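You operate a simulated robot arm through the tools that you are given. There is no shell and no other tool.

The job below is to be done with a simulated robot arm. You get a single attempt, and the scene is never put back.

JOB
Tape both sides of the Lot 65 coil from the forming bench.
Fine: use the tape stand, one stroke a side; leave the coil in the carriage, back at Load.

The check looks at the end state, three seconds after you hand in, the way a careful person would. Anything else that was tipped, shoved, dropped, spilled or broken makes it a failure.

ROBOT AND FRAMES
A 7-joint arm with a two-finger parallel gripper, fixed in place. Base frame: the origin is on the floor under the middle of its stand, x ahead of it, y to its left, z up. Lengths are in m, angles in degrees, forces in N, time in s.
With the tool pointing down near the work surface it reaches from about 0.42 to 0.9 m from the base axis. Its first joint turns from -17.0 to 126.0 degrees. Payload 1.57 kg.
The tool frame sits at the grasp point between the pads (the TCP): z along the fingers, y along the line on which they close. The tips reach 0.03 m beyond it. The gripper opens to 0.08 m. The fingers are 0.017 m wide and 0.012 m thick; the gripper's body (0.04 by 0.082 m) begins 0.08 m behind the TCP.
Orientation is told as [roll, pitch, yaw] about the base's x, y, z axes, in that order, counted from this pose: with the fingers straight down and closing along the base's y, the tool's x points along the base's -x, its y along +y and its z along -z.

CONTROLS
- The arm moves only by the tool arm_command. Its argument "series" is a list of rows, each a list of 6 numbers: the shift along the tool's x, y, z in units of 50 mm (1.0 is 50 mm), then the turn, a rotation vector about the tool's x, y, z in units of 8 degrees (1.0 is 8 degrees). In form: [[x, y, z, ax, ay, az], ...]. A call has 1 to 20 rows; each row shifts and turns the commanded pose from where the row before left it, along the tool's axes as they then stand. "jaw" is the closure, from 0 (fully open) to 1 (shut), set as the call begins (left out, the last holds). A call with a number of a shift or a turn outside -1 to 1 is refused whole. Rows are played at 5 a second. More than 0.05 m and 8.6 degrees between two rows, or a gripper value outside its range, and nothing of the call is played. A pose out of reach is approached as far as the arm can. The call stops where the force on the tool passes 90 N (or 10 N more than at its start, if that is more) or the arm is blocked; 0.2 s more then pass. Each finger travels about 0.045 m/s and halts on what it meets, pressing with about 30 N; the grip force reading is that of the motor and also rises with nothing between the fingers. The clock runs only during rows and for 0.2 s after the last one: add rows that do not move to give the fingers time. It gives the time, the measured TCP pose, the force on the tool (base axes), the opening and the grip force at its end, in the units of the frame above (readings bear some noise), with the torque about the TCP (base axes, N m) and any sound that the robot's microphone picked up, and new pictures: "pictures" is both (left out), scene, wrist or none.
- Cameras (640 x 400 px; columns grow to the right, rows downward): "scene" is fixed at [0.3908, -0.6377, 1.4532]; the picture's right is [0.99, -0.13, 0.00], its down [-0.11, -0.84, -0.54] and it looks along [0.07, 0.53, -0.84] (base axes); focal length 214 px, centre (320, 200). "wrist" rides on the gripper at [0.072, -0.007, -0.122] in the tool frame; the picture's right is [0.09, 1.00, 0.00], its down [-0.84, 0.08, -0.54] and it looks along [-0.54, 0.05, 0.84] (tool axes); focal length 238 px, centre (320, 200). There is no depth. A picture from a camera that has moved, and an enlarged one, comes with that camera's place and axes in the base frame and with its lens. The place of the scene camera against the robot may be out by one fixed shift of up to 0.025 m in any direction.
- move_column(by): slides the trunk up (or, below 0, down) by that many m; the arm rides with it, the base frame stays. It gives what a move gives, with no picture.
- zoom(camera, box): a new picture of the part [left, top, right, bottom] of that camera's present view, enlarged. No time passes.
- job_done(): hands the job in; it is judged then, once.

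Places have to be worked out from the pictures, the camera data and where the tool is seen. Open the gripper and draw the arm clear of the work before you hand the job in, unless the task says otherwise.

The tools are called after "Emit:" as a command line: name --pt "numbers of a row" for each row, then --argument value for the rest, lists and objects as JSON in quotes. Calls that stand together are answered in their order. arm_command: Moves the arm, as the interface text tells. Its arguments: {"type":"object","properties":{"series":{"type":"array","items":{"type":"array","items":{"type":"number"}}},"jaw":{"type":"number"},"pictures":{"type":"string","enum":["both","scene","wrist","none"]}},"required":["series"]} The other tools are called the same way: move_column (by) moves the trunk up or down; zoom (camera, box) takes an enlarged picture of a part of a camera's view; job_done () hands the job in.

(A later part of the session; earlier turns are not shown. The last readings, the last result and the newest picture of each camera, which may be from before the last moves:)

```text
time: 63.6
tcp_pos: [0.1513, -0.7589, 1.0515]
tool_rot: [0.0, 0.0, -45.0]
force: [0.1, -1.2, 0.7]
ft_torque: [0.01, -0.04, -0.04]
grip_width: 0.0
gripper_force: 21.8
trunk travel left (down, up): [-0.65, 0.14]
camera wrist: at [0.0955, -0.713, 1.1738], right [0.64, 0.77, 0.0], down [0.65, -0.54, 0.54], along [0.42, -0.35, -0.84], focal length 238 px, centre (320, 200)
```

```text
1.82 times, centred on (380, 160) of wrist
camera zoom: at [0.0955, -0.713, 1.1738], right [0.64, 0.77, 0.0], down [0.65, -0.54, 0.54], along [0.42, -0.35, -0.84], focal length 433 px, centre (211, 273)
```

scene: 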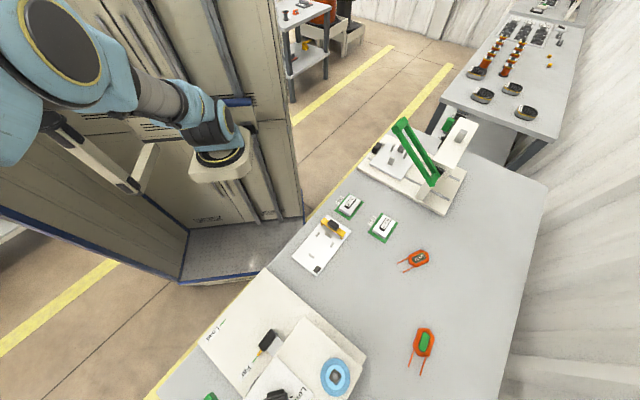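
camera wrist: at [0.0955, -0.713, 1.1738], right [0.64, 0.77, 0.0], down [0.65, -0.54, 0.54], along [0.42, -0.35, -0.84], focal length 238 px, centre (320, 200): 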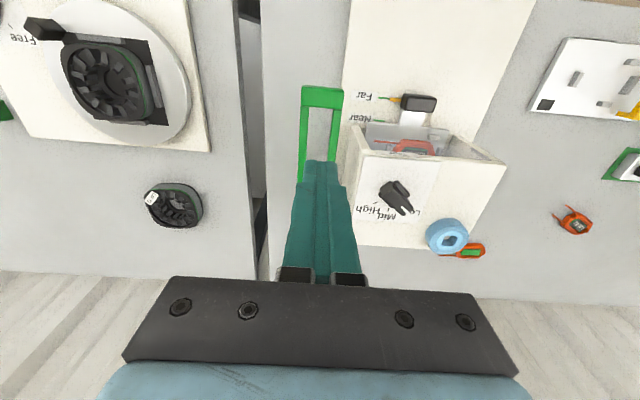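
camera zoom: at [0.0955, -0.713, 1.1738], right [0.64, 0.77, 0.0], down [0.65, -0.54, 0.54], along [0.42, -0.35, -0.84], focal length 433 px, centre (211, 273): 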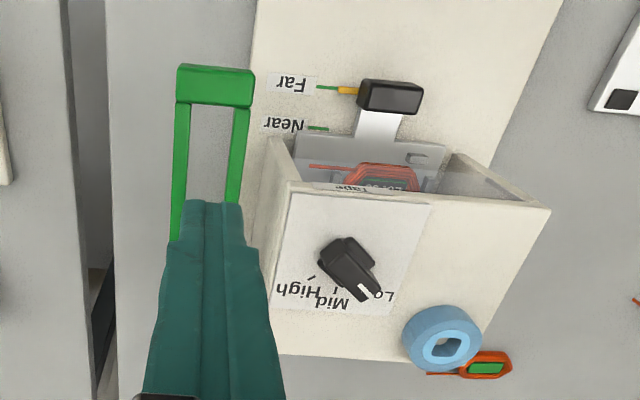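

The lever has come up only part of the way (handle z≈0.84). I wait to see whether it is rising slowly.

Emit:
arm_command --pt "0 0 0 0 0 0" --pt "0 0 0 0 0 0" --pt "0 0 0 0 0 0" --pt "0 0 0 0 0 0" --pt "0 0 0 0 0 0" --pt "0 0 0 0 0 0" --pt "0 0 0 0 0 0" --pt "0 0 0 0 0 0" --pt "0 0 0 0 0 0" --pt "0 0 0 0 0 0" --jaw 1 --pictures "wrist"

Emit:
zoom --camera "wrist" --box '[240, 50, 520, 270]'

```text
time: 65.8
tcp_pos: [0.1524, -0.7593, 1.0518]
tool_rot: [0.1, 0.0, -45.0]
force: [1.1, -0.2, 0.5]
ft_torque: [0.0, -0.01, -0.01]
grip_width: 0.0
gripper_force: 21.1
trunk travel left (down, up): [-0.65, 0.14]
camera wrist: at [0.0955, -0.713, 1.1737], right [0.64, 0.77, 0.0], down [0.65, -0.54, 0.54], along [0.42, -0.35, -0.84], focal length 238 px, centre (320, 200)
```

wrist: 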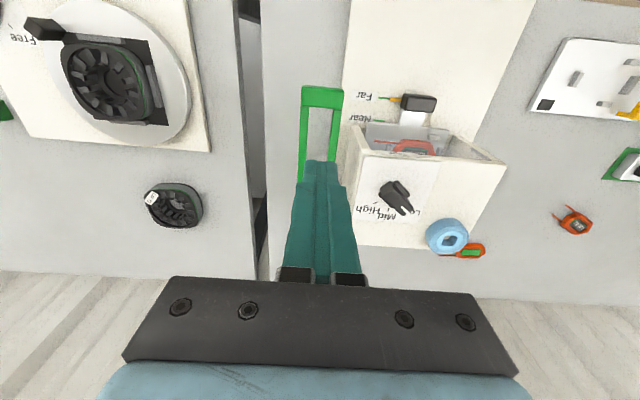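

```text
1.82 times, centred on (380, 160) of wrist
camera zoom: at [0.0955, -0.713, 1.1737], right [0.64, 0.77, 0.0], down [0.65, -0.54, 0.54], along [0.42, -0.35, -0.84], focal length 433 px, centre (211, 273)
```

zoom: 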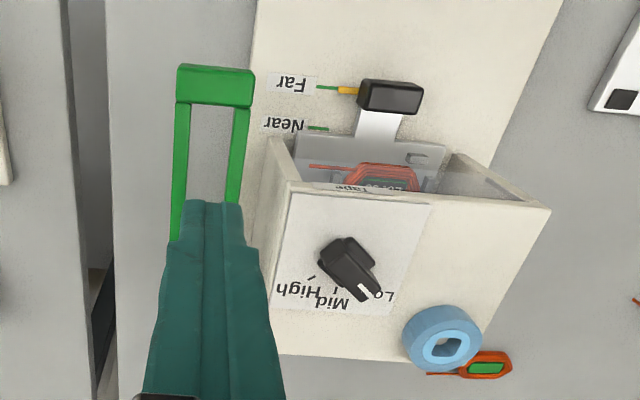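

The lever just stays where it is left (handle ≈ z 0.84), so I need to lift it back myself before the next stroke. I open the jaws to ~0.07 m and lower around the ends of the handle bar, checking on the way.

Emit:
arm_command --pt "0.185 0.02 0.7 0 0 0" --pt "0.185 0 0.8 0 0 0" --pt "0 0 0.9 0 0 0" --pt "0 0 0 0 0 0" --pt "0 0 0 0 0 0" --jaw 0.1 --pictures "wrist"

Emit:
zoom --camera "wrist" --box '[220, 70, 460, 270]'

```text
time: 67.0
tcp_pos: [0.1374, -0.7443, 0.9322]
tool_rot: [0.1, 0.0, -45.1]
force: [-0.9, -0.4, -0.7]
ft_torque: [-0.03, 0.03, 0.0]
grip_width: 0.0723
gripper_force: 0.1
trunk travel left (down, up): [-0.65, 0.14]
camera wrist: at [0.0813, -0.6991, 1.0525], right [0.64, 0.77, 0.0], down [0.65, -0.54, 0.54], along [0.42, -0.35, -0.84], focal length 238 px, centre (320, 200)
```

wrist: 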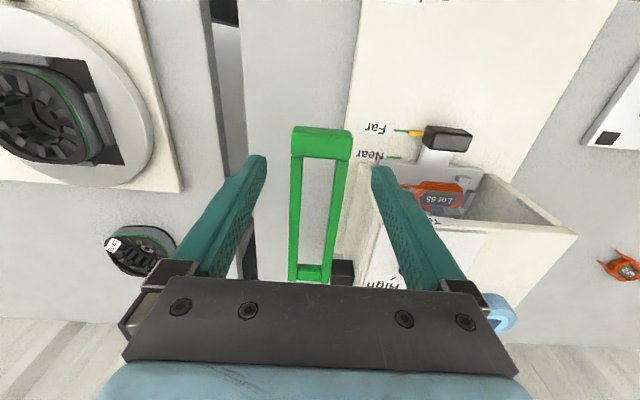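

```text
2.00 times, centred on (340, 170) of wrist
camera zoom: at [0.0813, -0.6991, 1.0525], right [0.64, 0.77, 0.0], down [0.65, -0.54, 0.54], along [0.42, -0.35, -0.84], focal length 477 px, centre (280, 260)
```

zoom: 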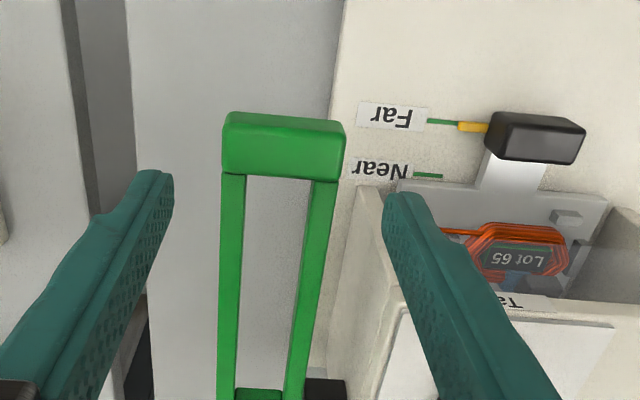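

The frame is clearly visible and centred between the fingers. I lower the fingertips around the bar ends.

Emit:
arm_command --pt "-0.04 0.02 0.5 0 0 0" --pt "0 0 0.5 0 0 0" --pt "0 0 0.5 0 0 0" --pt "0 0 0 0 0 0" --jaw 0.1 --pictures "wrist"

Emit:
zoom --camera "wrist" --box '[220, 70, 460, 270]'

```text
time: 68.0
tcp_pos: [0.1406, -0.7464, 0.8547]
tool_rot: [0.0, 0.0, -45.1]
force: [0.5, 0.3, 0.8]
ft_torque: [-0.01, -0.02, -0.03]
grip_width: 0.0719
gripper_force: 0.1
trunk travel left (down, up): [-0.65, 0.14]
camera wrist: at [0.0848, -0.6997, 0.9779], right [0.64, 0.77, 0.0], down [0.65, -0.54, 0.54], along [0.42, -0.35, -0.84], focal length 238 px, centre (320, 200)
```

wrist: 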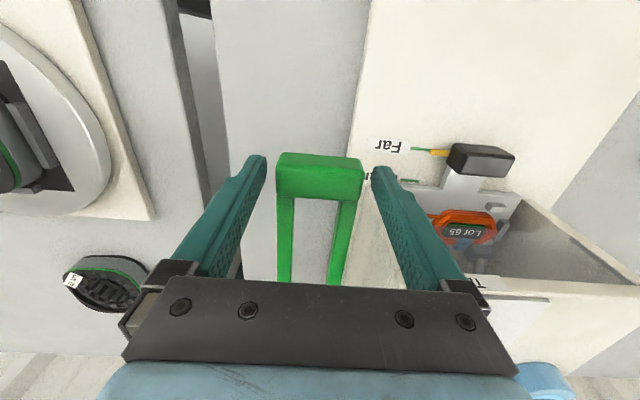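

```text
2.00 times, centred on (340, 170) of wrist
camera zoom: at [0.0848, -0.6997, 0.9779], right [0.64, 0.77, 0.0], down [0.65, -0.54, 0.54], along [0.42, -0.35, -0.84], focal length 477 px, centre (280, 260)
```

zoom: 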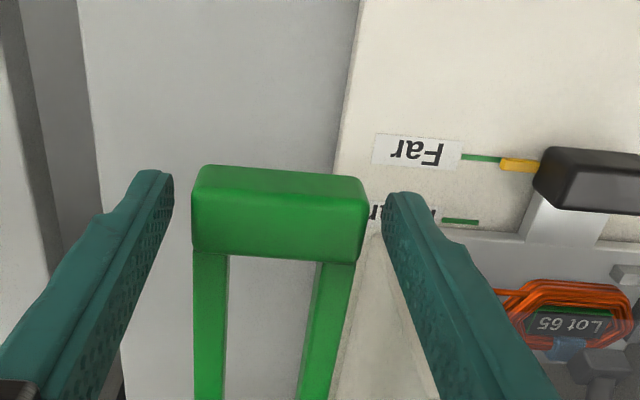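

The bar sits right between the fingertips. I close on its ends.

Emit:
arm_command --pt "0 0 0 0 0 0" --pt "0 0 0 0 0 0" --pt "0 0 0 0 0 0" --pt "0 0 0 0 0 0" --jaw 1 --pictures "wrist"

```text
time: 69.0
tcp_pos: [0.1411, -0.7466, 0.8567]
tool_rot: [0.0, -0.1, -45.1]
force: [-2.3, -1.0, 0.3]
ft_torque: [0.11, 0.16, 0.07]
grip_width: 0.0554
gripper_force: 41.6
trunk travel left (down, up): [-0.65, 0.14]
camera wrist: at [0.0847, -0.6999, 0.9781], right [0.64, 0.77, 0.0], down [0.65, -0.54, 0.54], along [0.42, -0.35, -0.84], focal length 238 px, centre (320, 200)
```

wrist: 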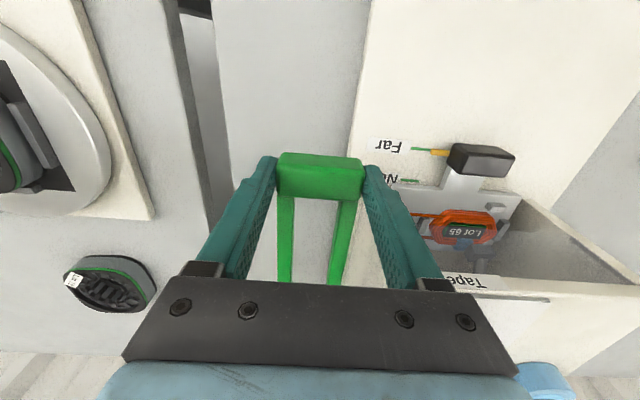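

Gripped (0.0554 m). I lift the handle along its arc back up, first half then a check.

Emit:
arm_command --pt "-0.02 0 -0.308 0 0 0" --pt "-0.048 0 -0.32 0 0 0" --pt "-0.076 0 -0.314 0 0 0" --pt "0 0 0 0 0 0" --jaw 1 --pictures "wrist"

```text
time: 70.0
tcp_pos: [0.1453, -0.7498, 0.9051]
tool_rot: [-0.1, 0.1, -45.1]
force: [-12.2, -5.0, -5.6]
ft_torque: [0.78, 1.14, 0.37]
grip_width: 0.0559
gripper_force: 44.6
trunk travel left (down, up): [-0.65, 0.14]
camera wrist: at [0.0897, -0.7047, 1.0265], right [0.64, 0.77, 0.0], down [0.65, -0.54, 0.54], along [0.42, -0.35, -0.84], focal length 238 px, centre (320, 200)
```

wrist: 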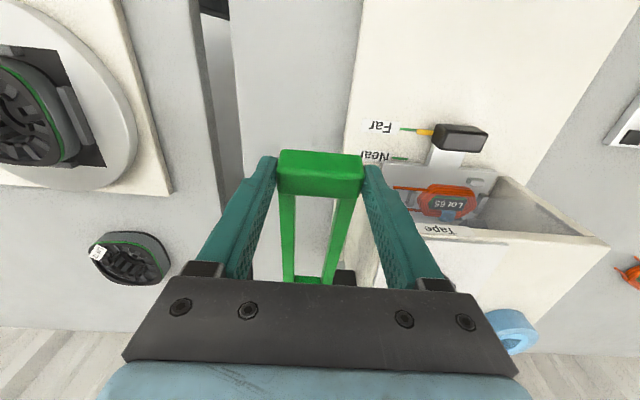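

The lever lifts with the grip. Slight side loads show, so I trim them and continue to the top.

Emit:
arm_command --pt "-0.08 -0.025 -0.306 0 0 0" --pt "-0.118 0 -0.296 0 0 0" --pt "-0.122 0 -0.228 0 0 0" --pt "0 0 0 0 0 0" --jaw 1 --pictures "wrist"

```text
time: 71.0
tcp_pos: [0.1572, -0.7628, 0.9463]
tool_rot: [0.0, 0.0, -45.1]
force: [-10.9, -11.2, -9.0]
ft_torque: [0.8, 1.0, 0.28]
grip_width: 0.0557
gripper_force: 45.0
trunk travel left (down, up): [-0.65, 0.14]
camera wrist: at [0.1014, -0.7165, 1.0679], right [0.64, 0.77, 0.0], down [0.65, -0.54, 0.54], along [0.42, -0.35, -0.84], focal length 238 px, centre (320, 200)
```

wrist: 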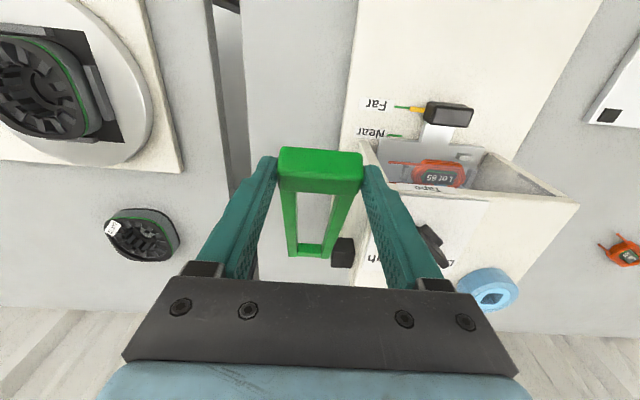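

Nearly at the top; I trim the sideways load and raise the last ~10 mm to the upper rest.

Emit:
arm_command --pt "-0.09 -0.04 -0.15 0 0 0" --pt "-0.03 0 -0.05 0 0 0" --pt "0 0 0 0 0 0" --jaw 1 --pictures "wrist"

Emit:
zoom --camera "wrist" --box '[240, 80, 520, 280]'

```text
time: 71.8
tcp_pos: [0.1626, -0.7671, 0.956]
tool_rot: [0.2, 0.1, -45.0]
force: [-1.8, 7.6, -2.9]
ft_torque: [1.14, 0.84, -0.07]
grip_width: 0.0557
gripper_force: 45.2
trunk travel left (down, up): [-0.65, 0.14]
camera wrist: at [0.1053, -0.7211, 1.078], right [0.64, 0.77, 0.0], down [0.65, -0.54, 0.54], along [0.42, -0.34, -0.84], focal length 238 px, centre (320, 200)
```

wrist: 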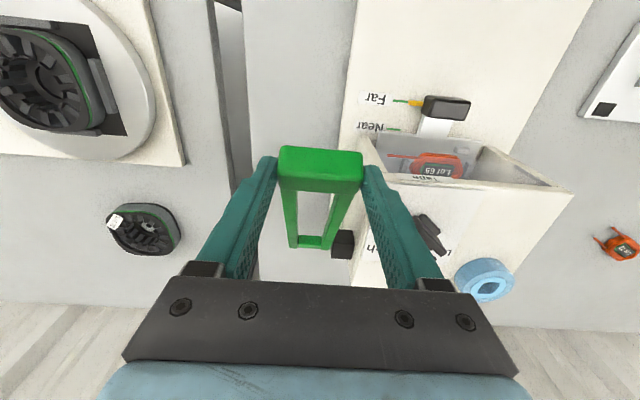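

```text
2.00 times, centred on (380, 180) of wrist
camera zoom: at [0.1053, -0.7211, 1.078], right [0.64, 0.77, 0.0], down [0.65, -0.54, 0.54], along [0.42, -0.34, -0.84], focal length 477 px, centre (200, 240)
```

zoom: 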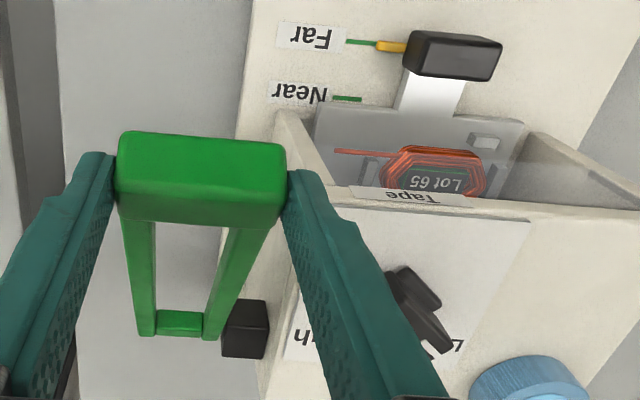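

The handle is back at its original height (z≈0.939). I nudge 2 mm further to feel for the upper stop.

Emit:
arm_command --pt "-0.02 0 -0.04 0 0 0" --pt "0 0 0 0 0 0" --jaw 1 --pictures "none"

```text
time: 72.4
tcp_pos: [0.1629, -0.7671, 0.9581]
tool_rot: [0.1, 0.0, -44.9]
force: [3.6, 14.1, -2.7]
ft_torque: [1.23, 0.71, -0.03]
grip_width: 0.0558
gripper_force: 44.6
trunk travel left (down, up): [-0.65, 0.14]
```

The lever is at its rest height. I open the jaws and lift straight up to clear it, then check that it stays up.

Emit:
arm_command --pt "0 0 0 0 0 0" --pt "0 0 0 0 0 0" --pt "0 0 0 0 0 0" --pt "0 0 -0.6 0 0 0" --pt "0 0 -0.9 0 0 0" --pt "0 0 -0.5 0 0 0" --pt "0 0 0 0 0 0" --jaw 0.1 --pictures "both"

Emit:
zoom --camera "wrist" --box '[240, 50, 520, 270]'

```text
time: 74.0
tcp_pos: [0.1622, -0.7711, 1.0571]
tool_rot: [0.0, 0.1, -45.0]
force: [0.3, -0.1, -0.5]
ft_torque: [-0.01, -0.03, -0.03]
grip_width: 0.0718
gripper_force: 0.1
trunk travel left (down, up): [-0.65, 0.14]
camera wrist: at [0.1051, -0.7245, 1.1786], right [0.64, 0.77, 0.0], down [0.65, -0.54, 0.54], along [0.42, -0.35, -0.84], focal length 238 px, centre (320, 200)
```

scene: 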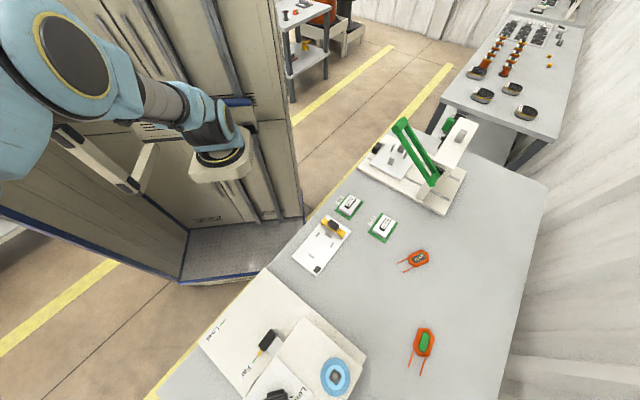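
wrist: 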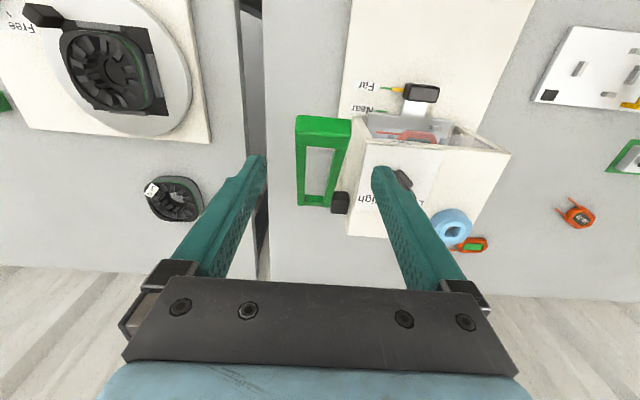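

```text
1.82 times, centred on (380, 160) of wrist
camera zoom: at [0.1051, -0.7245, 1.1786], right [0.64, 0.77, 0.0], down [0.65, -0.54, 0.54], along [0.42, -0.35, -0.84], focal length 433 px, centre (211, 273)
```

zoom: 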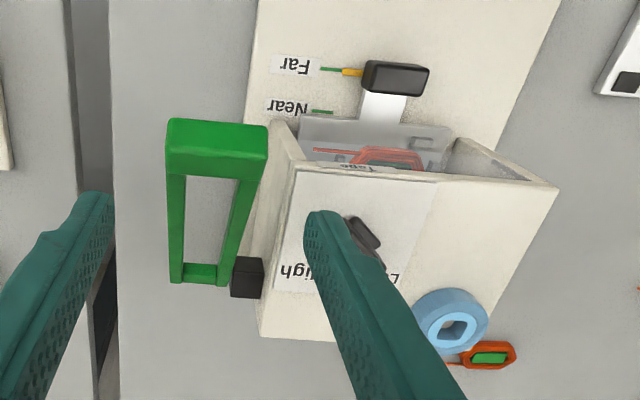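

The lever is up and stays there. Now I return to the carriage knob at Far: translate, tilt 15° again and descend partway.

Emit:
arm_command --pt "0.145 0.807 0 0 0 0" --pt "0.145 0.807 0 0 0 0" --pt "0.145 0.807 0 0 0 0" --pt "0.145 0.807 0 0 0 0" --pt "0 0 0 0 -0.9375 0" --pt "0 0 0 0 -0.9375 0" --pt "0.235 0 0.877 0 0 0" --pt "0.235 0 0.877 0 0 0" --pt "0.235 0 0.877 0 0 0" --pt "0.235 0 0.877 0 0 0" --pt "0.2 0 0.75 0 0 0" --pt "0 0 0 0 0 0" --jaw 0 --pictures "both"

Emit:
zoom --camera "wrist" --box '[200, 70, 440, 280]'

```text
time: 76.6
tcp_pos: [0.2538, -0.6346, 0.836]
tool_rot: [0.0, -15.0, -45.1]
force: [0.6, 0.5, 0.0]
ft_torque: [0.03, 0.01, 0.0]
grip_width: 0.0801
gripper_force: 0.1
trunk travel left (down, up): [-0.65, 0.14]
camera wrist: at [0.1779, -0.5689, 0.9344], right [0.64, 0.77, -0.02], down [0.53, -0.42, 0.74], along [0.56, -0.49, -0.67], focal length 238 px, centre (320, 200)
```

scene: 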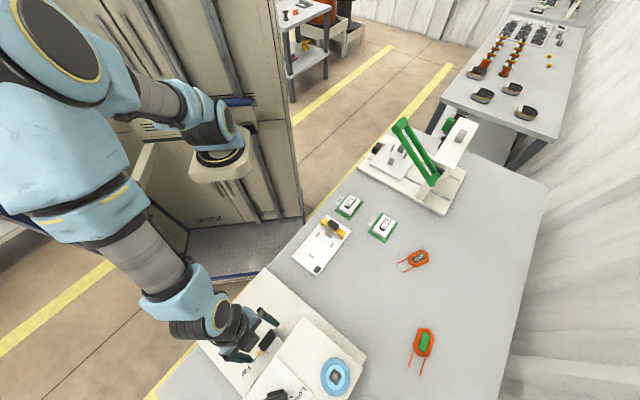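
wrist: 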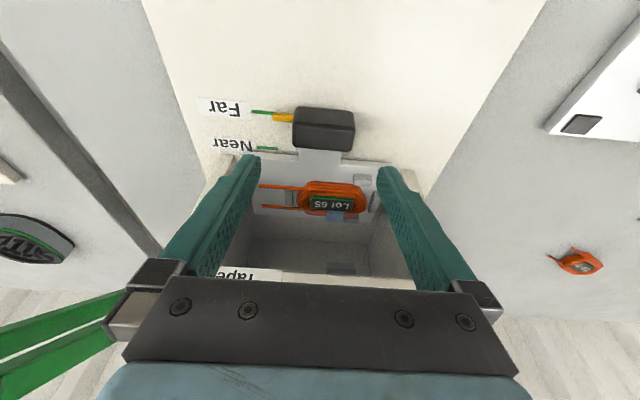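

```text
1.90 times, centred on (320, 175) of wrist
camera zoom: at [0.1779, -0.5689, 0.9344], right [0.64, 0.77, -0.02], down [0.53, -0.42, 0.74], along [0.56, -0.49, -0.67], focal length 454 px, centre (320, 248)
```

zoom: 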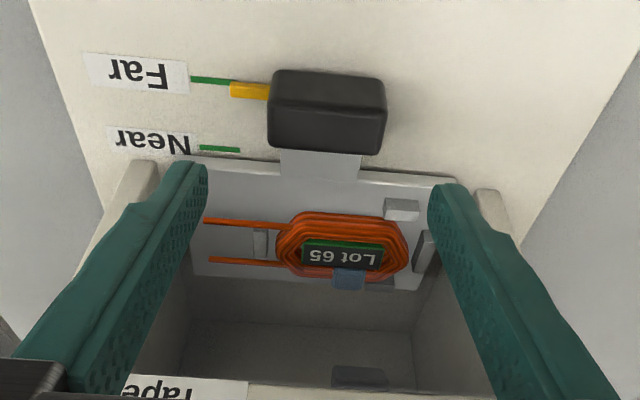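

The blue tape is on the coil's far side, the ram is up, and the pointer still marks Far. I descend onto the knob and grip it.

Emit:
arm_command --pt "0.106 0.01 0.51 0 0 0" --pt "0.106 0.01 0.51 0 0 0" --pt "0 0 0 0 0 0" --jaw 0 --pictures "none"

Emit:
arm_command --pt "0 0 0 0 0 0" --pt "0 0 0 0 0 0" --pt "0 0 0 0 0 0" --pt "0 0 0 0 0 0" --pt "0 0 0 0 0 0" --jaw 1 --pictures "wrist"

Emit:
zoom --camera "wrist" --box '[160, 80, 420, 290]'

```text
time: 77.4
tcp_pos: [0.2573, -0.6369, 0.785]
tool_rot: [0.0, -15.0, -45.0]
force: [0.2, 0.1, -0.4]
ft_torque: [0.0, -0.02, 0.03]
grip_width: 0.0799
gripper_force: 0.2
trunk travel left (down, up): [-0.65, 0.14]
```

```text
time: 78.6
tcp_pos: [0.2582, -0.6362, 0.7851]
tool_rot: [0.0, -15.0, -44.9]
force: [0.3, -0.1, -1.7]
ft_torque: [-0.2, -0.26, 0.15]
grip_width: 0.0499
gripper_force: 43.7
trunk travel left (down, up): [-0.65, 0.14]
camera wrist: at [0.1809, -0.5698, 0.8835], right [0.64, 0.77, -0.02], down [0.53, -0.42, 0.74], along [0.56, -0.49, -0.67], focal length 238 px, centre (320, 200)
```

wrist: 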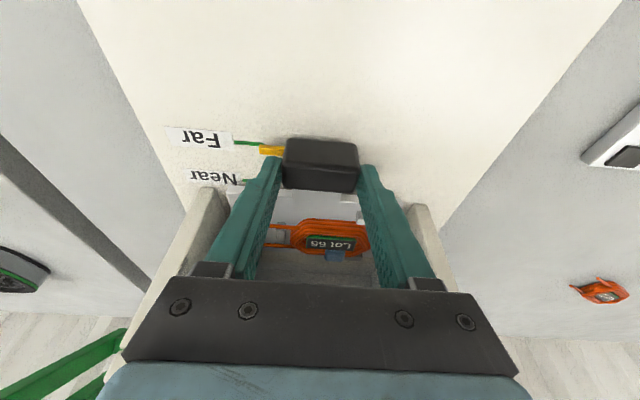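

```text
1.90 times, centred on (290, 185) of wrist
camera zoom: at [0.1809, -0.5698, 0.8835], right [0.64, 0.77, -0.02], down [0.53, -0.42, 0.74], along [0.56, -0.49, -0.67], focal length 454 px, centre (377, 229)
```

zoom: 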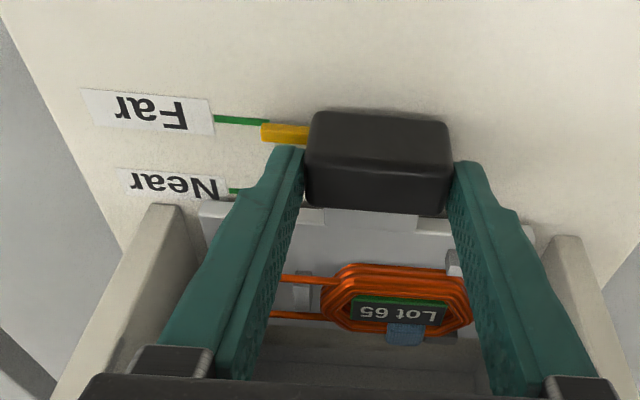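

Gripped again with no preload. Far→Near is about 38 mm; I push 34 mm and then compare pointer and tick.

Emit:
arm_command --pt "-0.219 0 0.0587 0 0 0" --pt "-0.219 0 0.0587 0 0 0" --pt "-0.219 0 0.0587 0 0 0" --pt "0 0 0 0 0 0" --jaw 1 --pictures "both"

Emit:
zoom --camera "wrist" --box '[160, 80, 420, 290]'

Emit:
zoom --camera "wrist" --box '[170, 110, 290, 210]'

```text
time: 79.6
tcp_pos: [0.2809, -0.6611, 0.7849]
tool_rot: [0.1, -15.0, -45.1]
force: [0.2, -0.1, -11.8]
ft_torque: [0.21, -0.3, -0.04]
grip_width: 0.0499
gripper_force: 45.3
trunk travel left (down, up): [-0.65, 0.14]
camera wrist: at [0.2048, -0.5939, 0.8836], right [0.64, 0.77, -0.02], down [0.53, -0.42, 0.74], along [0.56, -0.49, -0.67], focal length 238 px, centre (320, 200)
```

scene: 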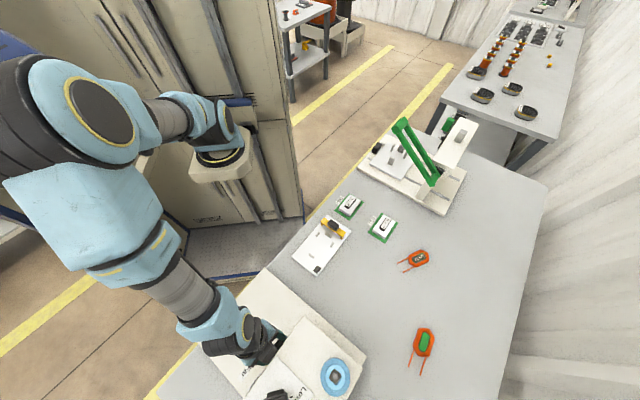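
wrist: 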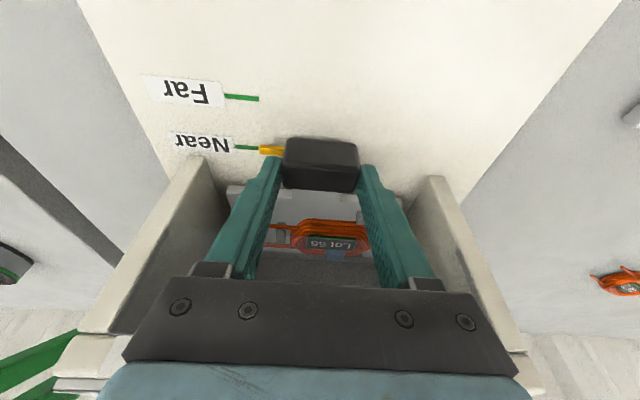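

```text
1.90 times, centred on (290, 185) of wrist
camera zoom: at [0.2048, -0.5939, 0.8836], right [0.64, 0.77, -0.02], down [0.53, -0.42, 0.74], along [0.56, -0.49, -0.67], focal length 454 px, centre (377, 229)
```

zoom: 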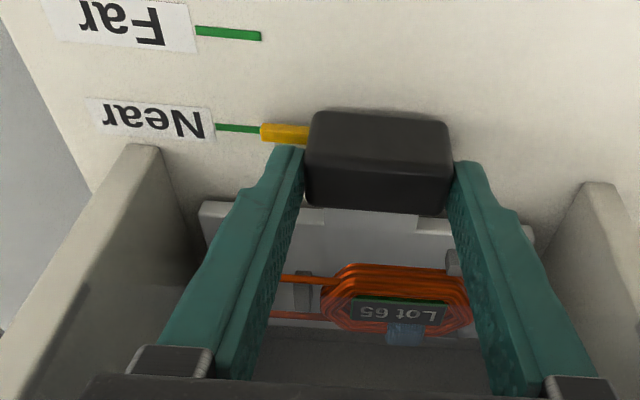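

```text
4.00 times, centred on (230, 160) of wrist
camera zoom: at [0.2048, -0.5939, 0.8836], right [0.64, 0.77, -0.02], down [0.53, -0.42, 0.74], along [0.56, -0.49, -0.67], focal length 953 px, centre (680, 360)
```

zoom: 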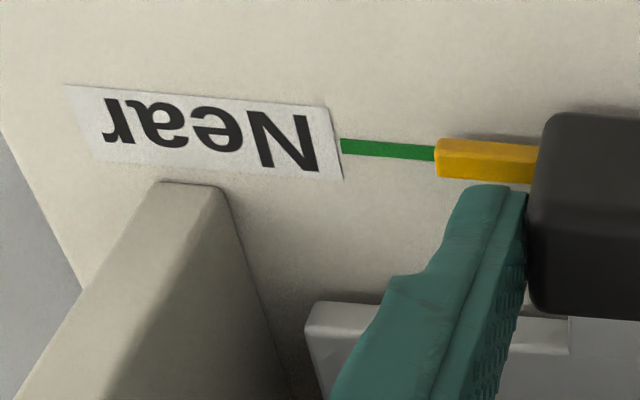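

The pointer needs ~3.6 mm more to match the same offset as at Load/Far. I move that last bit and verify.

Emit:
arm_command --pt "-0.066 0 0.034 0 0 0" --pt "0 0 0 0 0 0" --jaw 1 --pictures "wrist"

Emit:
zoom --camera "wrist" --box '[170, 110, 290, 210]'

```text
time: 80.2
tcp_pos: [0.2815, -0.6596, 0.7841]
tool_rot: [0.2, -14.9, -45.0]
force: [-20.8, 35.0, 2.1]
ft_torque: [-3.77, -0.6, 0.59]
grip_width: 0.0497
gripper_force: 45.1
trunk travel left (down, up): [-0.65, 0.14]
camera wrist: at [0.2048, -0.5941, 0.8841], right [0.64, 0.77, -0.02], down [0.53, -0.42, 0.74], along [0.56, -0.48, -0.68], focal length 238 px, centre (320, 200)
```

wrist: 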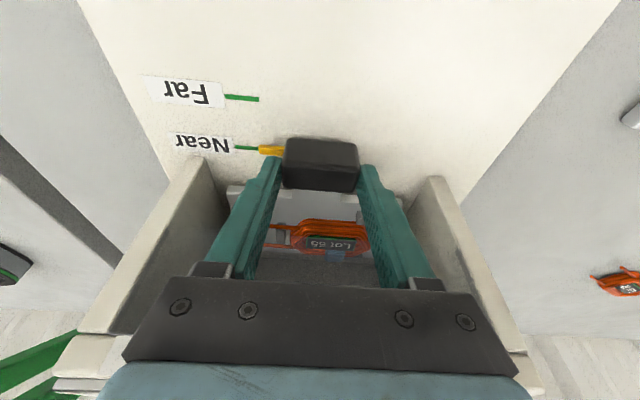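

```text
4.00 times, centred on (230, 160) of wrist
camera zoom: at [0.2048, -0.5941, 0.8841], right [0.64, 0.77, -0.02], down [0.53, -0.42, 0.74], along [0.56, -0.48, -0.68], focal length 953 px, centre (680, 360)
```

zoom: 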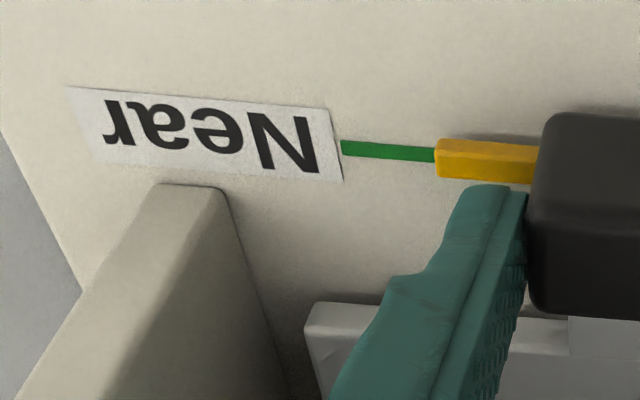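

The last push met 40 N with a torque showing contact ~8 cm above the TCP: the gripper body has touched the head's roof, not the carriage end. I back off immediately and release the knob.

Emit:
arm_command --pt "0.07 0 -0.019 0 0 0" --pt "0 0 0 0 0 0" --jaw 1 --pictures "none"

Emit:
arm_command --pt "0 0 0 0 0 0" --pt "0 0 0 0 0 0" --pt "0 0 0 0 0 0" --pt "0 0 0 0 0 0" --jaw 0 --pictures "wrist"

Emit:
zoom --camera "wrist" --box '[160, 80, 480, 290]'

```text
time: 80.8
tcp_pos: [0.2817, -0.6602, 0.7855]
tool_rot: [0.0, -15.1, -45.1]
force: [-11.3, 11.4, -4.5]
ft_torque: [0.73, -1.39, 0.3]
grip_width: 0.0499
gripper_force: 44.8
trunk travel left (down, up): [-0.65, 0.14]
```

```text
time: 81.8
tcp_pos: [0.2814, -0.6611, 0.7841]
tool_rot: [0.0, -15.1, -45.0]
force: [-6.9, 5.6, -4.8]
ft_torque: [-0.49, -0.45, 0.09]
grip_width: 0.0801
gripper_force: 0.2
trunk travel left (down, up): [-0.65, 0.14]
camera wrist: at [0.2048, -0.5939, 0.8836], right [0.64, 0.77, -0.02], down [0.53, -0.42, 0.74], along [0.56, -0.49, -0.67], focal length 238 px, centre (320, 200)
```

wrist: 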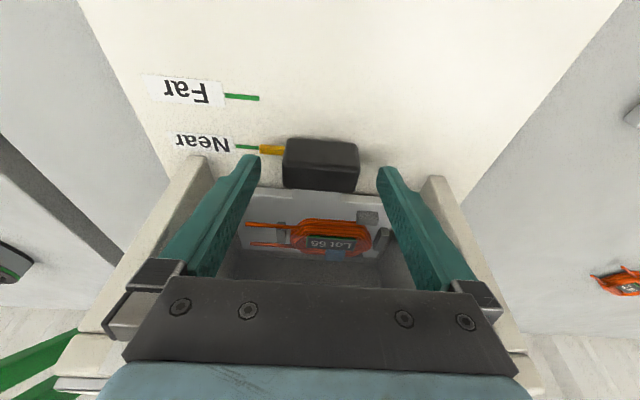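

```text
1.90 times, centred on (320, 185) of wrist
camera zoom: at [0.2048, -0.5939, 0.8836], right [0.64, 0.77, -0.02], down [0.53, -0.42, 0.74], along [0.56, -0.49, -0.67], focal length 454 px, centre (320, 229)
```

zoom: 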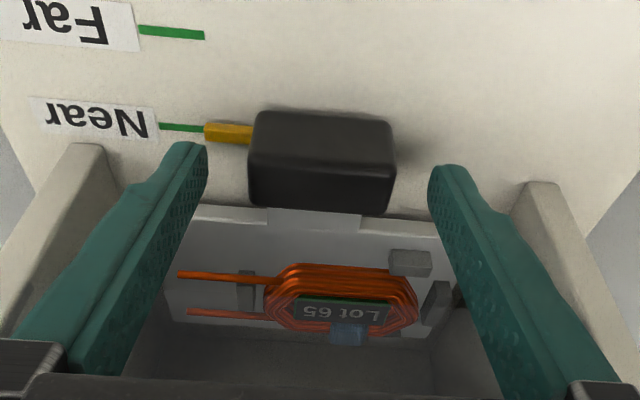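

Some residual roof contact remains, so I draw back 15 mm (fingers still straddling the knob), and tilt a further 12° to lean the gripper body away from the roof.

Emit:
arm_command --pt "0.15 0 -0.04 0 0 0" --pt "0.14 0 -0.0376 0 0 0" --pt "0 0 -0.02 0 -0.75 0" --pt "0 0 0 0 -0.75 0" --pt "0 0 0 0 0 0" --jaw 0 --pictures "both"

Emit:
zoom --camera "wrist" --box '[160, 80, 480, 290]'

```text
time: 83.0
tcp_pos: [0.2726, -0.6497, 0.7862]
tool_rot: [0.0, -27.1, -45.1]
force: [-0.1, 0.6, 0.1]
ft_torque: [0.04, 0.01, -0.02]
grip_width: 0.0799
gripper_force: 0.1
trunk travel left (down, up): [-0.65, 0.14]
camera wrist: at [0.1817, -0.5702, 0.8611], right [0.65, 0.76, -0.04], down [0.41, -0.3, 0.86], along [0.65, -0.58, -0.5], focal length 238 px, centre (320, 200)
```

scene: 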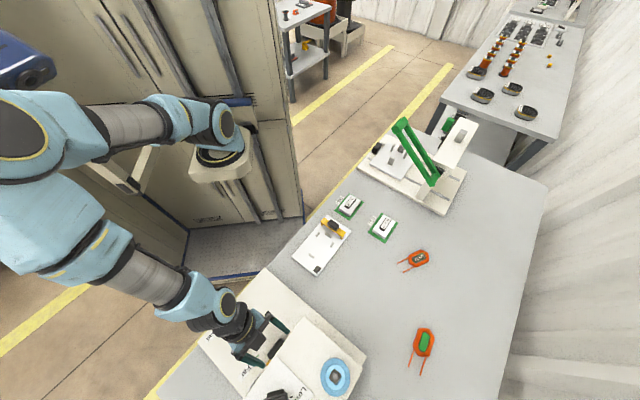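
wrist: 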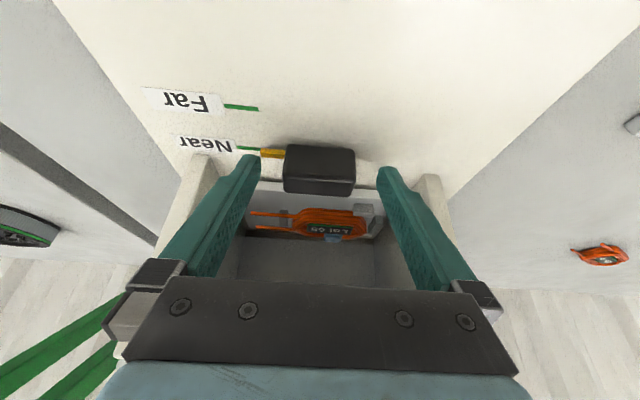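

```text
1.90 times, centred on (320, 185) of wrist
camera zoom: at [0.1817, -0.5702, 0.8611], right [0.65, 0.76, -0.04], down [0.41, -0.3, 0.86], along [0.65, -0.58, -0.5], focal length 454 px, centre (320, 229)
```

zoom: 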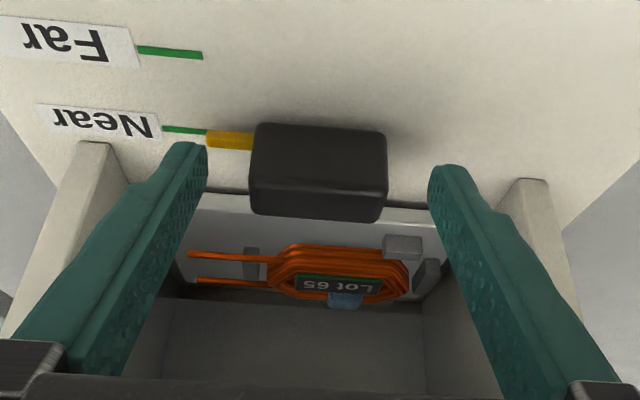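

Free of contact now. I advance 4 mm and drop 3 mm, and re-grip the knob at this steeper tilt.

Emit:
arm_command --pt "-0.044 0 0.09 0 0 0" --pt "0 0 0 0 0 0" --jaw 0 --pictures "none"

Emit:
arm_command --pt "0 0 0 0 0 0" --pt "0 0 0 0 0 0" --pt "0 0 0 0 0 0" --pt "0 0 0 0 0 0" --pt "0 0 0 0 0 0" --jaw 1 --pictures "wrist"

Emit:
zoom --camera "wrist" --box '[170, 110, 290, 210]'

```text
time: 83.6
tcp_pos: [0.2741, -0.6525, 0.7837]
tool_rot: [0.0, -27.0, -45.2]
force: [-1.0, 0.2, -0.3]
ft_torque: [0.01, 0.02, -0.01]
grip_width: 0.08
gripper_force: 0.1
trunk travel left (down, up): [-0.65, 0.14]
```

```text
time: 84.8
tcp_pos: [0.2739, -0.654, 0.7816]
tool_rot: [-0.1, -27.0, -44.9]
force: [0.2, 0.2, -0.7]
ft_torque: [-0.06, -0.07, -0.01]
grip_width: 0.0498
gripper_force: 44.0
trunk travel left (down, up): [-0.65, 0.14]
camera wrist: at [0.1843, -0.5732, 0.8581], right [0.65, 0.76, -0.04], down [0.41, -0.3, 0.86], along [0.64, -0.58, -0.5], focal length 238 px, centre (320, 200)
```

wrist: 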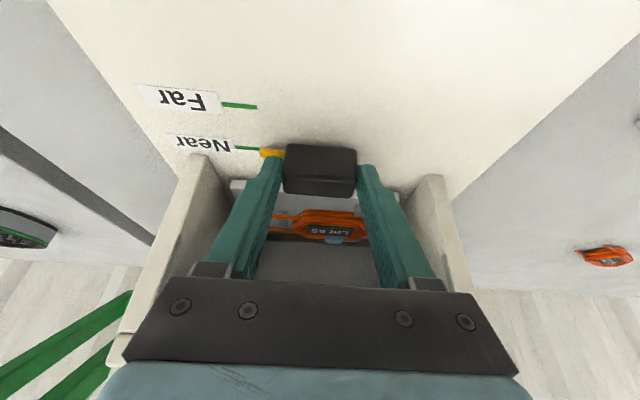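

```text
4.00 times, centred on (230, 160) of wrist
camera zoom: at [0.1843, -0.5732, 0.8581], right [0.65, 0.76, -0.04], down [0.41, -0.3, 0.86], along [0.64, -0.58, -0.5], focal length 953 px, centre (680, 360)
```

zoom: 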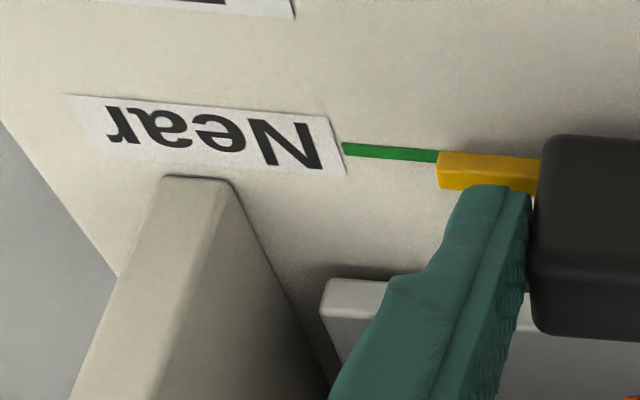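

Grip is clean. I push the remaining 3.7 mm to Near and check force and alignment.

Emit:
arm_command --pt "-0.066 0 0.0336 0 0 0" --pt "0 0 0 0 0 0" --jaw 1 --pictures "wrist"

Emit:
zoom --camera "wrist" --box '[170, 110, 290, 210]'

```text
time: 85.4
tcp_pos: [0.2767, -0.6551, 0.7821]
tool_rot: [0.0, -27.1, -45.0]
force: [0.1, 2.5, -4.2]
ft_torque: [-0.76, -0.64, 0.01]
grip_width: 0.05
gripper_force: 45.2
trunk travel left (down, up): [-0.65, 0.14]
camera wrist: at [0.1866, -0.5756, 0.8581], right [0.65, 0.76, -0.04], down [0.41, -0.3, 0.86], along [0.64, -0.57, -0.5], focal length 238 px, centre (320, 200)
```

wrist: 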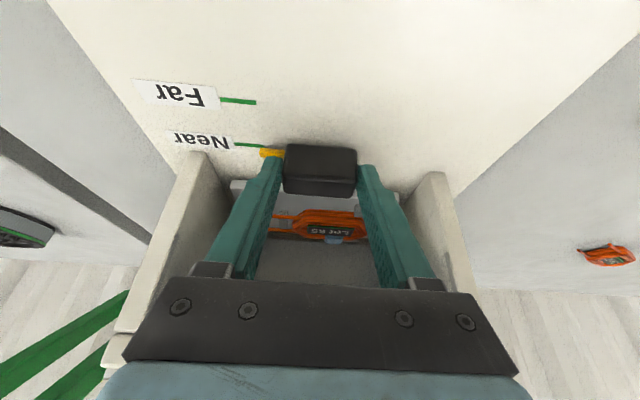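

```text
4.00 times, centred on (230, 160) of wrist
camera zoom: at [0.1866, -0.5756, 0.8581], right [0.65, 0.76, -0.04], down [0.41, -0.3, 0.86], along [0.64, -0.57, -0.5], focal length 953 px, centre (680, 360)
```

zoom: 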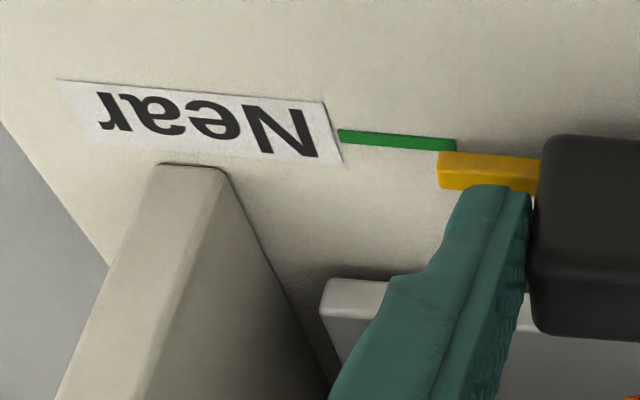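

Now aligned with Near (offset matches to ~0.3 mm) with low force. I release and retreat along the tool axis, up and away from the head.

Emit:
arm_command --pt "0 0 0 0 0 0" --pt "0 0 0 0 0 0" --pt "0 0 0 0 0 0" --pt "0 0 0 0 0 0" --pt "0 0 -0.4 0 0 0" --pt "0 0 -0.9 0 0 0" --pt "0 0 -0.9 0 0 0" --pt "0 0 -0.9 0 0 0" --pt "0 0 0 0 0 0" --jaw 0 --pictures "both"

Emit:
zoom --camera "wrist" --box '[200, 80, 440, 270]'

```text
time: 87.4
tcp_pos: [0.2268, -0.6039, 0.9219]
tool_rot: [0.0, -27.0, -45.0]
force: [0.6, 0.6, -0.2]
ft_torque: [0.02, -0.01, 0.01]
grip_width: 0.0802
gripper_force: 0.1
trunk travel left (down, up): [-0.65, 0.14]
camera wrist: at [0.1371, -0.5241, 0.9974], right [0.65, 0.76, -0.04], down [0.41, -0.3, 0.86], along [0.65, -0.57, -0.5], focal length 238 px, centre (320, 200)
```

scene: 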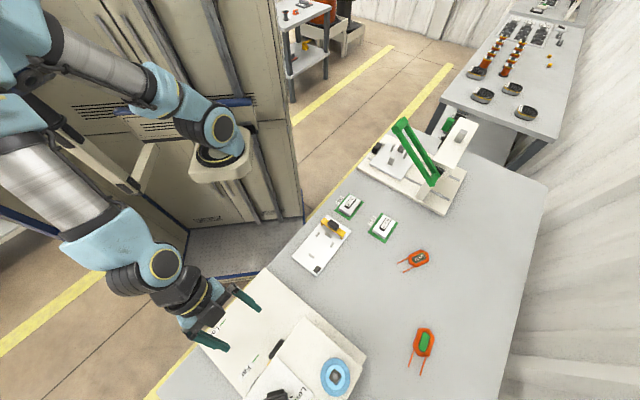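
wrist: 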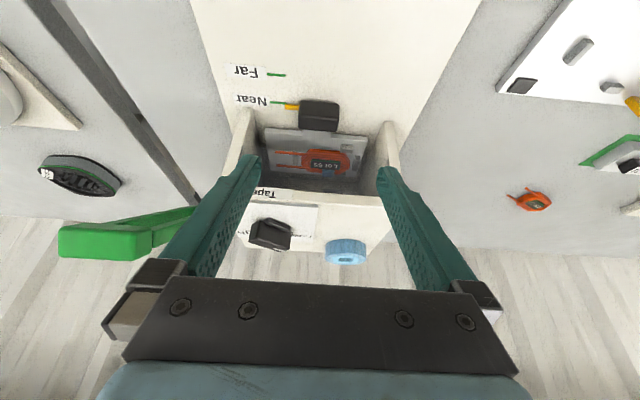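

```text
2.11 times, centred on (320, 175) of wrist
camera zoom: at [0.1371, -0.5241, 0.9974], right [0.65, 0.76, -0.04], down [0.41, -0.3, 0.86], along [0.65, -0.57, -0.5], focal length 502 px, centre (320, 253)
```

zoom: 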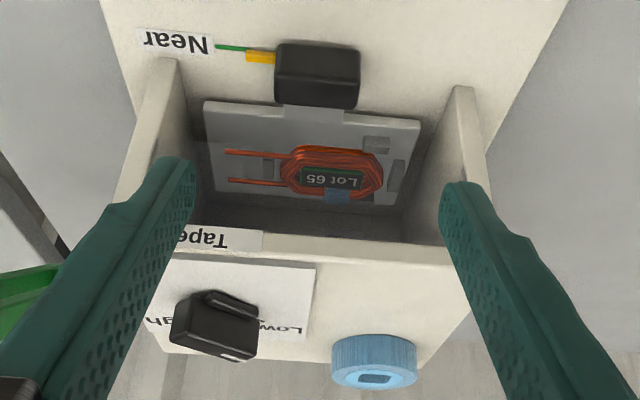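

The carriage stands at Near. I straighten the tool while rising, close the jaws, and head back toward the lever.

Emit:
arm_command --pt "0 0 -0.6 0 0.844 0" --pt "0 0 -0.6 0 0.844 0" --pt "0 0 -0.6 0 0.844 0" --pt "0 0 -0.6 0 0.844 0" --pt "-0.35 -0.65 0 0 0 0" --pt "-0.35 -0.65 0 0 0 0" --pt "-0.35 -0.65 0 0 0 0" --pt "-0.35 -0.65 0 0 0 0" --pt "-0.35 -0.65 0 0 0 0" --pt "0 0 0 0 0 0" --jaw 1 --pictures "wrist"

Emit:
zoom --camera "wrist" --box '[240, 90, 400, 220]'

```text
time: 89.6
tcp_pos: [0.1491, -0.7588, 1.0353]
tool_rot: [0.1, 0.0, -45.1]
force: [0.1, 0.8, 0.3]
ft_torque: [-0.02, 0.04, 0.01]
grip_width: 0.0
gripper_force: 20.9
trunk travel left (down, up): [-0.65, 0.14]
camera wrist: at [0.0934, -0.7126, 1.1568], right [0.64, 0.77, 0.0], down [0.65, -0.54, 0.54], along [0.42, -0.35, -0.84], focal length 238 px, centre (320, 200)
```

wrist: 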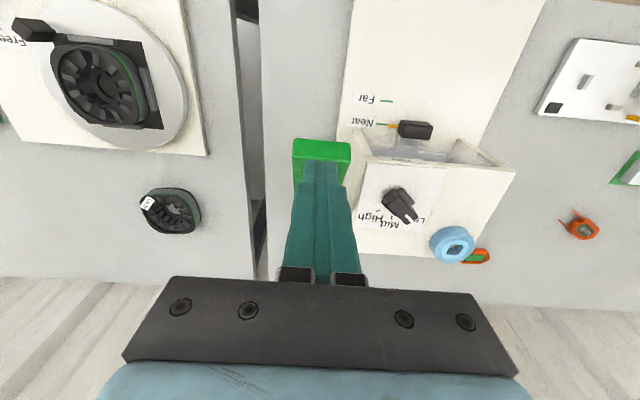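

```text
3.08 times, centred on (320, 155) of wrist
camera zoom: at [0.0934, -0.7126, 1.1568], right [0.64, 0.77, 0.0], down [0.65, -0.54, 0.54], along [0.42, -0.35, -0.84], focal length 733 px, centre (320, 338)
```

zoom: 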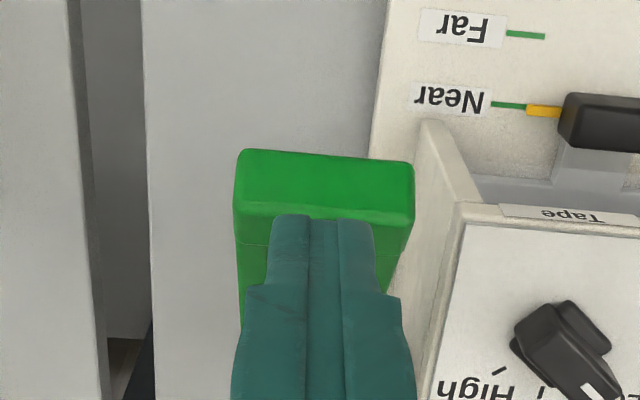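

Aligned over the handle again (it stands at its top position). I move down to it and start the second stroke along the same arc as before.

Emit:
arm_command --pt "-0.12 0.027 0.4 0 0 0" --pt "-0.12 0.027 0.4 0 0 0" --pt "0 0 0.1 0 0 0" --pt "0 0 0 0 0 0" --jaw 1 --pictures "wrist"

Emit:
zoom --camera "wrist" --box '[240, 90, 400, 220]'

```text
time: 90.6
tcp_pos: [0.1603, -0.7663, 0.9898]
tool_rot: [0.0, -0.1, -45.1]
force: [0.4, 0.5, 0.1]
ft_torque: [0.0, -0.02, 0.0]
grip_width: 0.0001
gripper_force: 21.2
trunk travel left (down, up): [-0.65, 0.14]
camera wrist: at [0.104, -0.719, 1.1121], right [0.64, 0.77, 0.0], down [0.65, -0.54, 0.54], along [0.42, -0.35, -0.84], focal length 238 px, centre (320, 200)
```

wrist: 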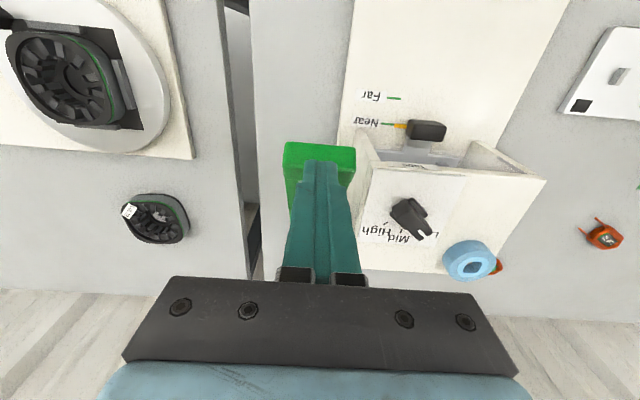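

```text
3.08 times, centred on (320, 155) of wrist
camera zoom: at [0.104, -0.719, 1.1121], right [0.64, 0.77, 0.0], down [0.65, -0.54, 0.54], along [0.42, -0.35, -0.84], focal length 733 px, centre (320, 338)
```

zoom: 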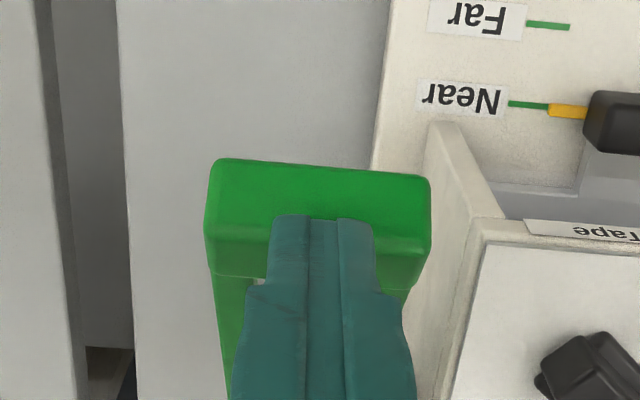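

Everything matches the first stroke. I play the same arc down to just before the ram reaches the coil.

Emit:
arm_command --pt "0.01 0 0.16 0 0 0" --pt "0.06 0 0.14 0 0 0" --pt "0.066 0 0.144 0 0 0" --pt "0.084 0 0.176 0 0 0" --pt "0.08 0 0.188 0 0 0" --pt "0.07 0 0.192 0 0 0" --pt "0.056 0 0.188 0 0 0" --pt "0.044 0 0.192 0 0 0" --pt "0.044 0 0.202 0 0 0" --pt "0.026 0 0.198 0 0 0" --pt "0.02 0 0.208 0 0 0" --pt "0.01 0 0.2 0 0 0" --pt "0 0 0.2 0 0 0" --pt "-0.02 0 0.2 0 0 0" --pt "0 0 0 0 0 0" --jaw 1 --pictures "wrist"

Emit:
zoom --camera "wrist" --box '[260, 90, 540, 290]'

```text
time: 93.8
tcp_pos: [0.1402, -0.7438, 0.8599]
tool_rot: [-0.1, 0.0, -45.0]
force: [-0.1, 0.9, 0.8]
ft_torque: [0.01, 0.01, -0.01]
grip_width: 0.0
gripper_force: 21.0
trunk travel left (down, up): [-0.65, 0.14]
camera wrist: at [0.0843, -0.6985, 0.9821], right [0.64, 0.77, 0.0], down [0.65, -0.54, 0.54], along [0.42, -0.35, -0.84], focal length 238 px, centre (320, 200)
```

wrist: 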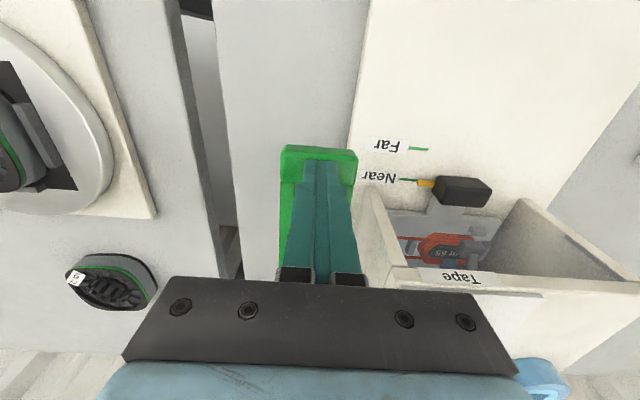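

```text
2.00 times, centred on (400, 190) of wrist
camera zoom: at [0.0843, -0.6985, 0.9821], right [0.64, 0.77, 0.0], down [0.65, -0.54, 0.54], along [0.42, -0.35, -0.84], focal length 477 px, centre (160, 220)
```

zoom: 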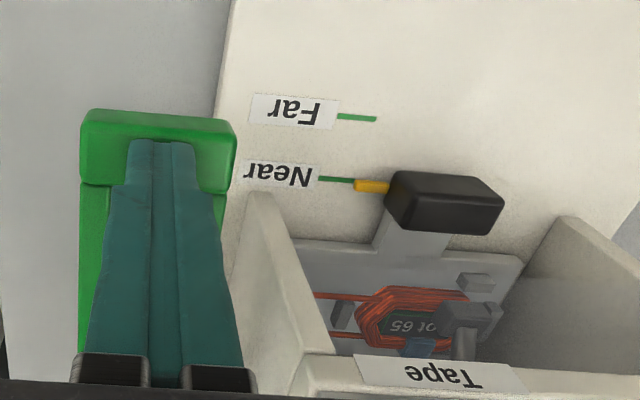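

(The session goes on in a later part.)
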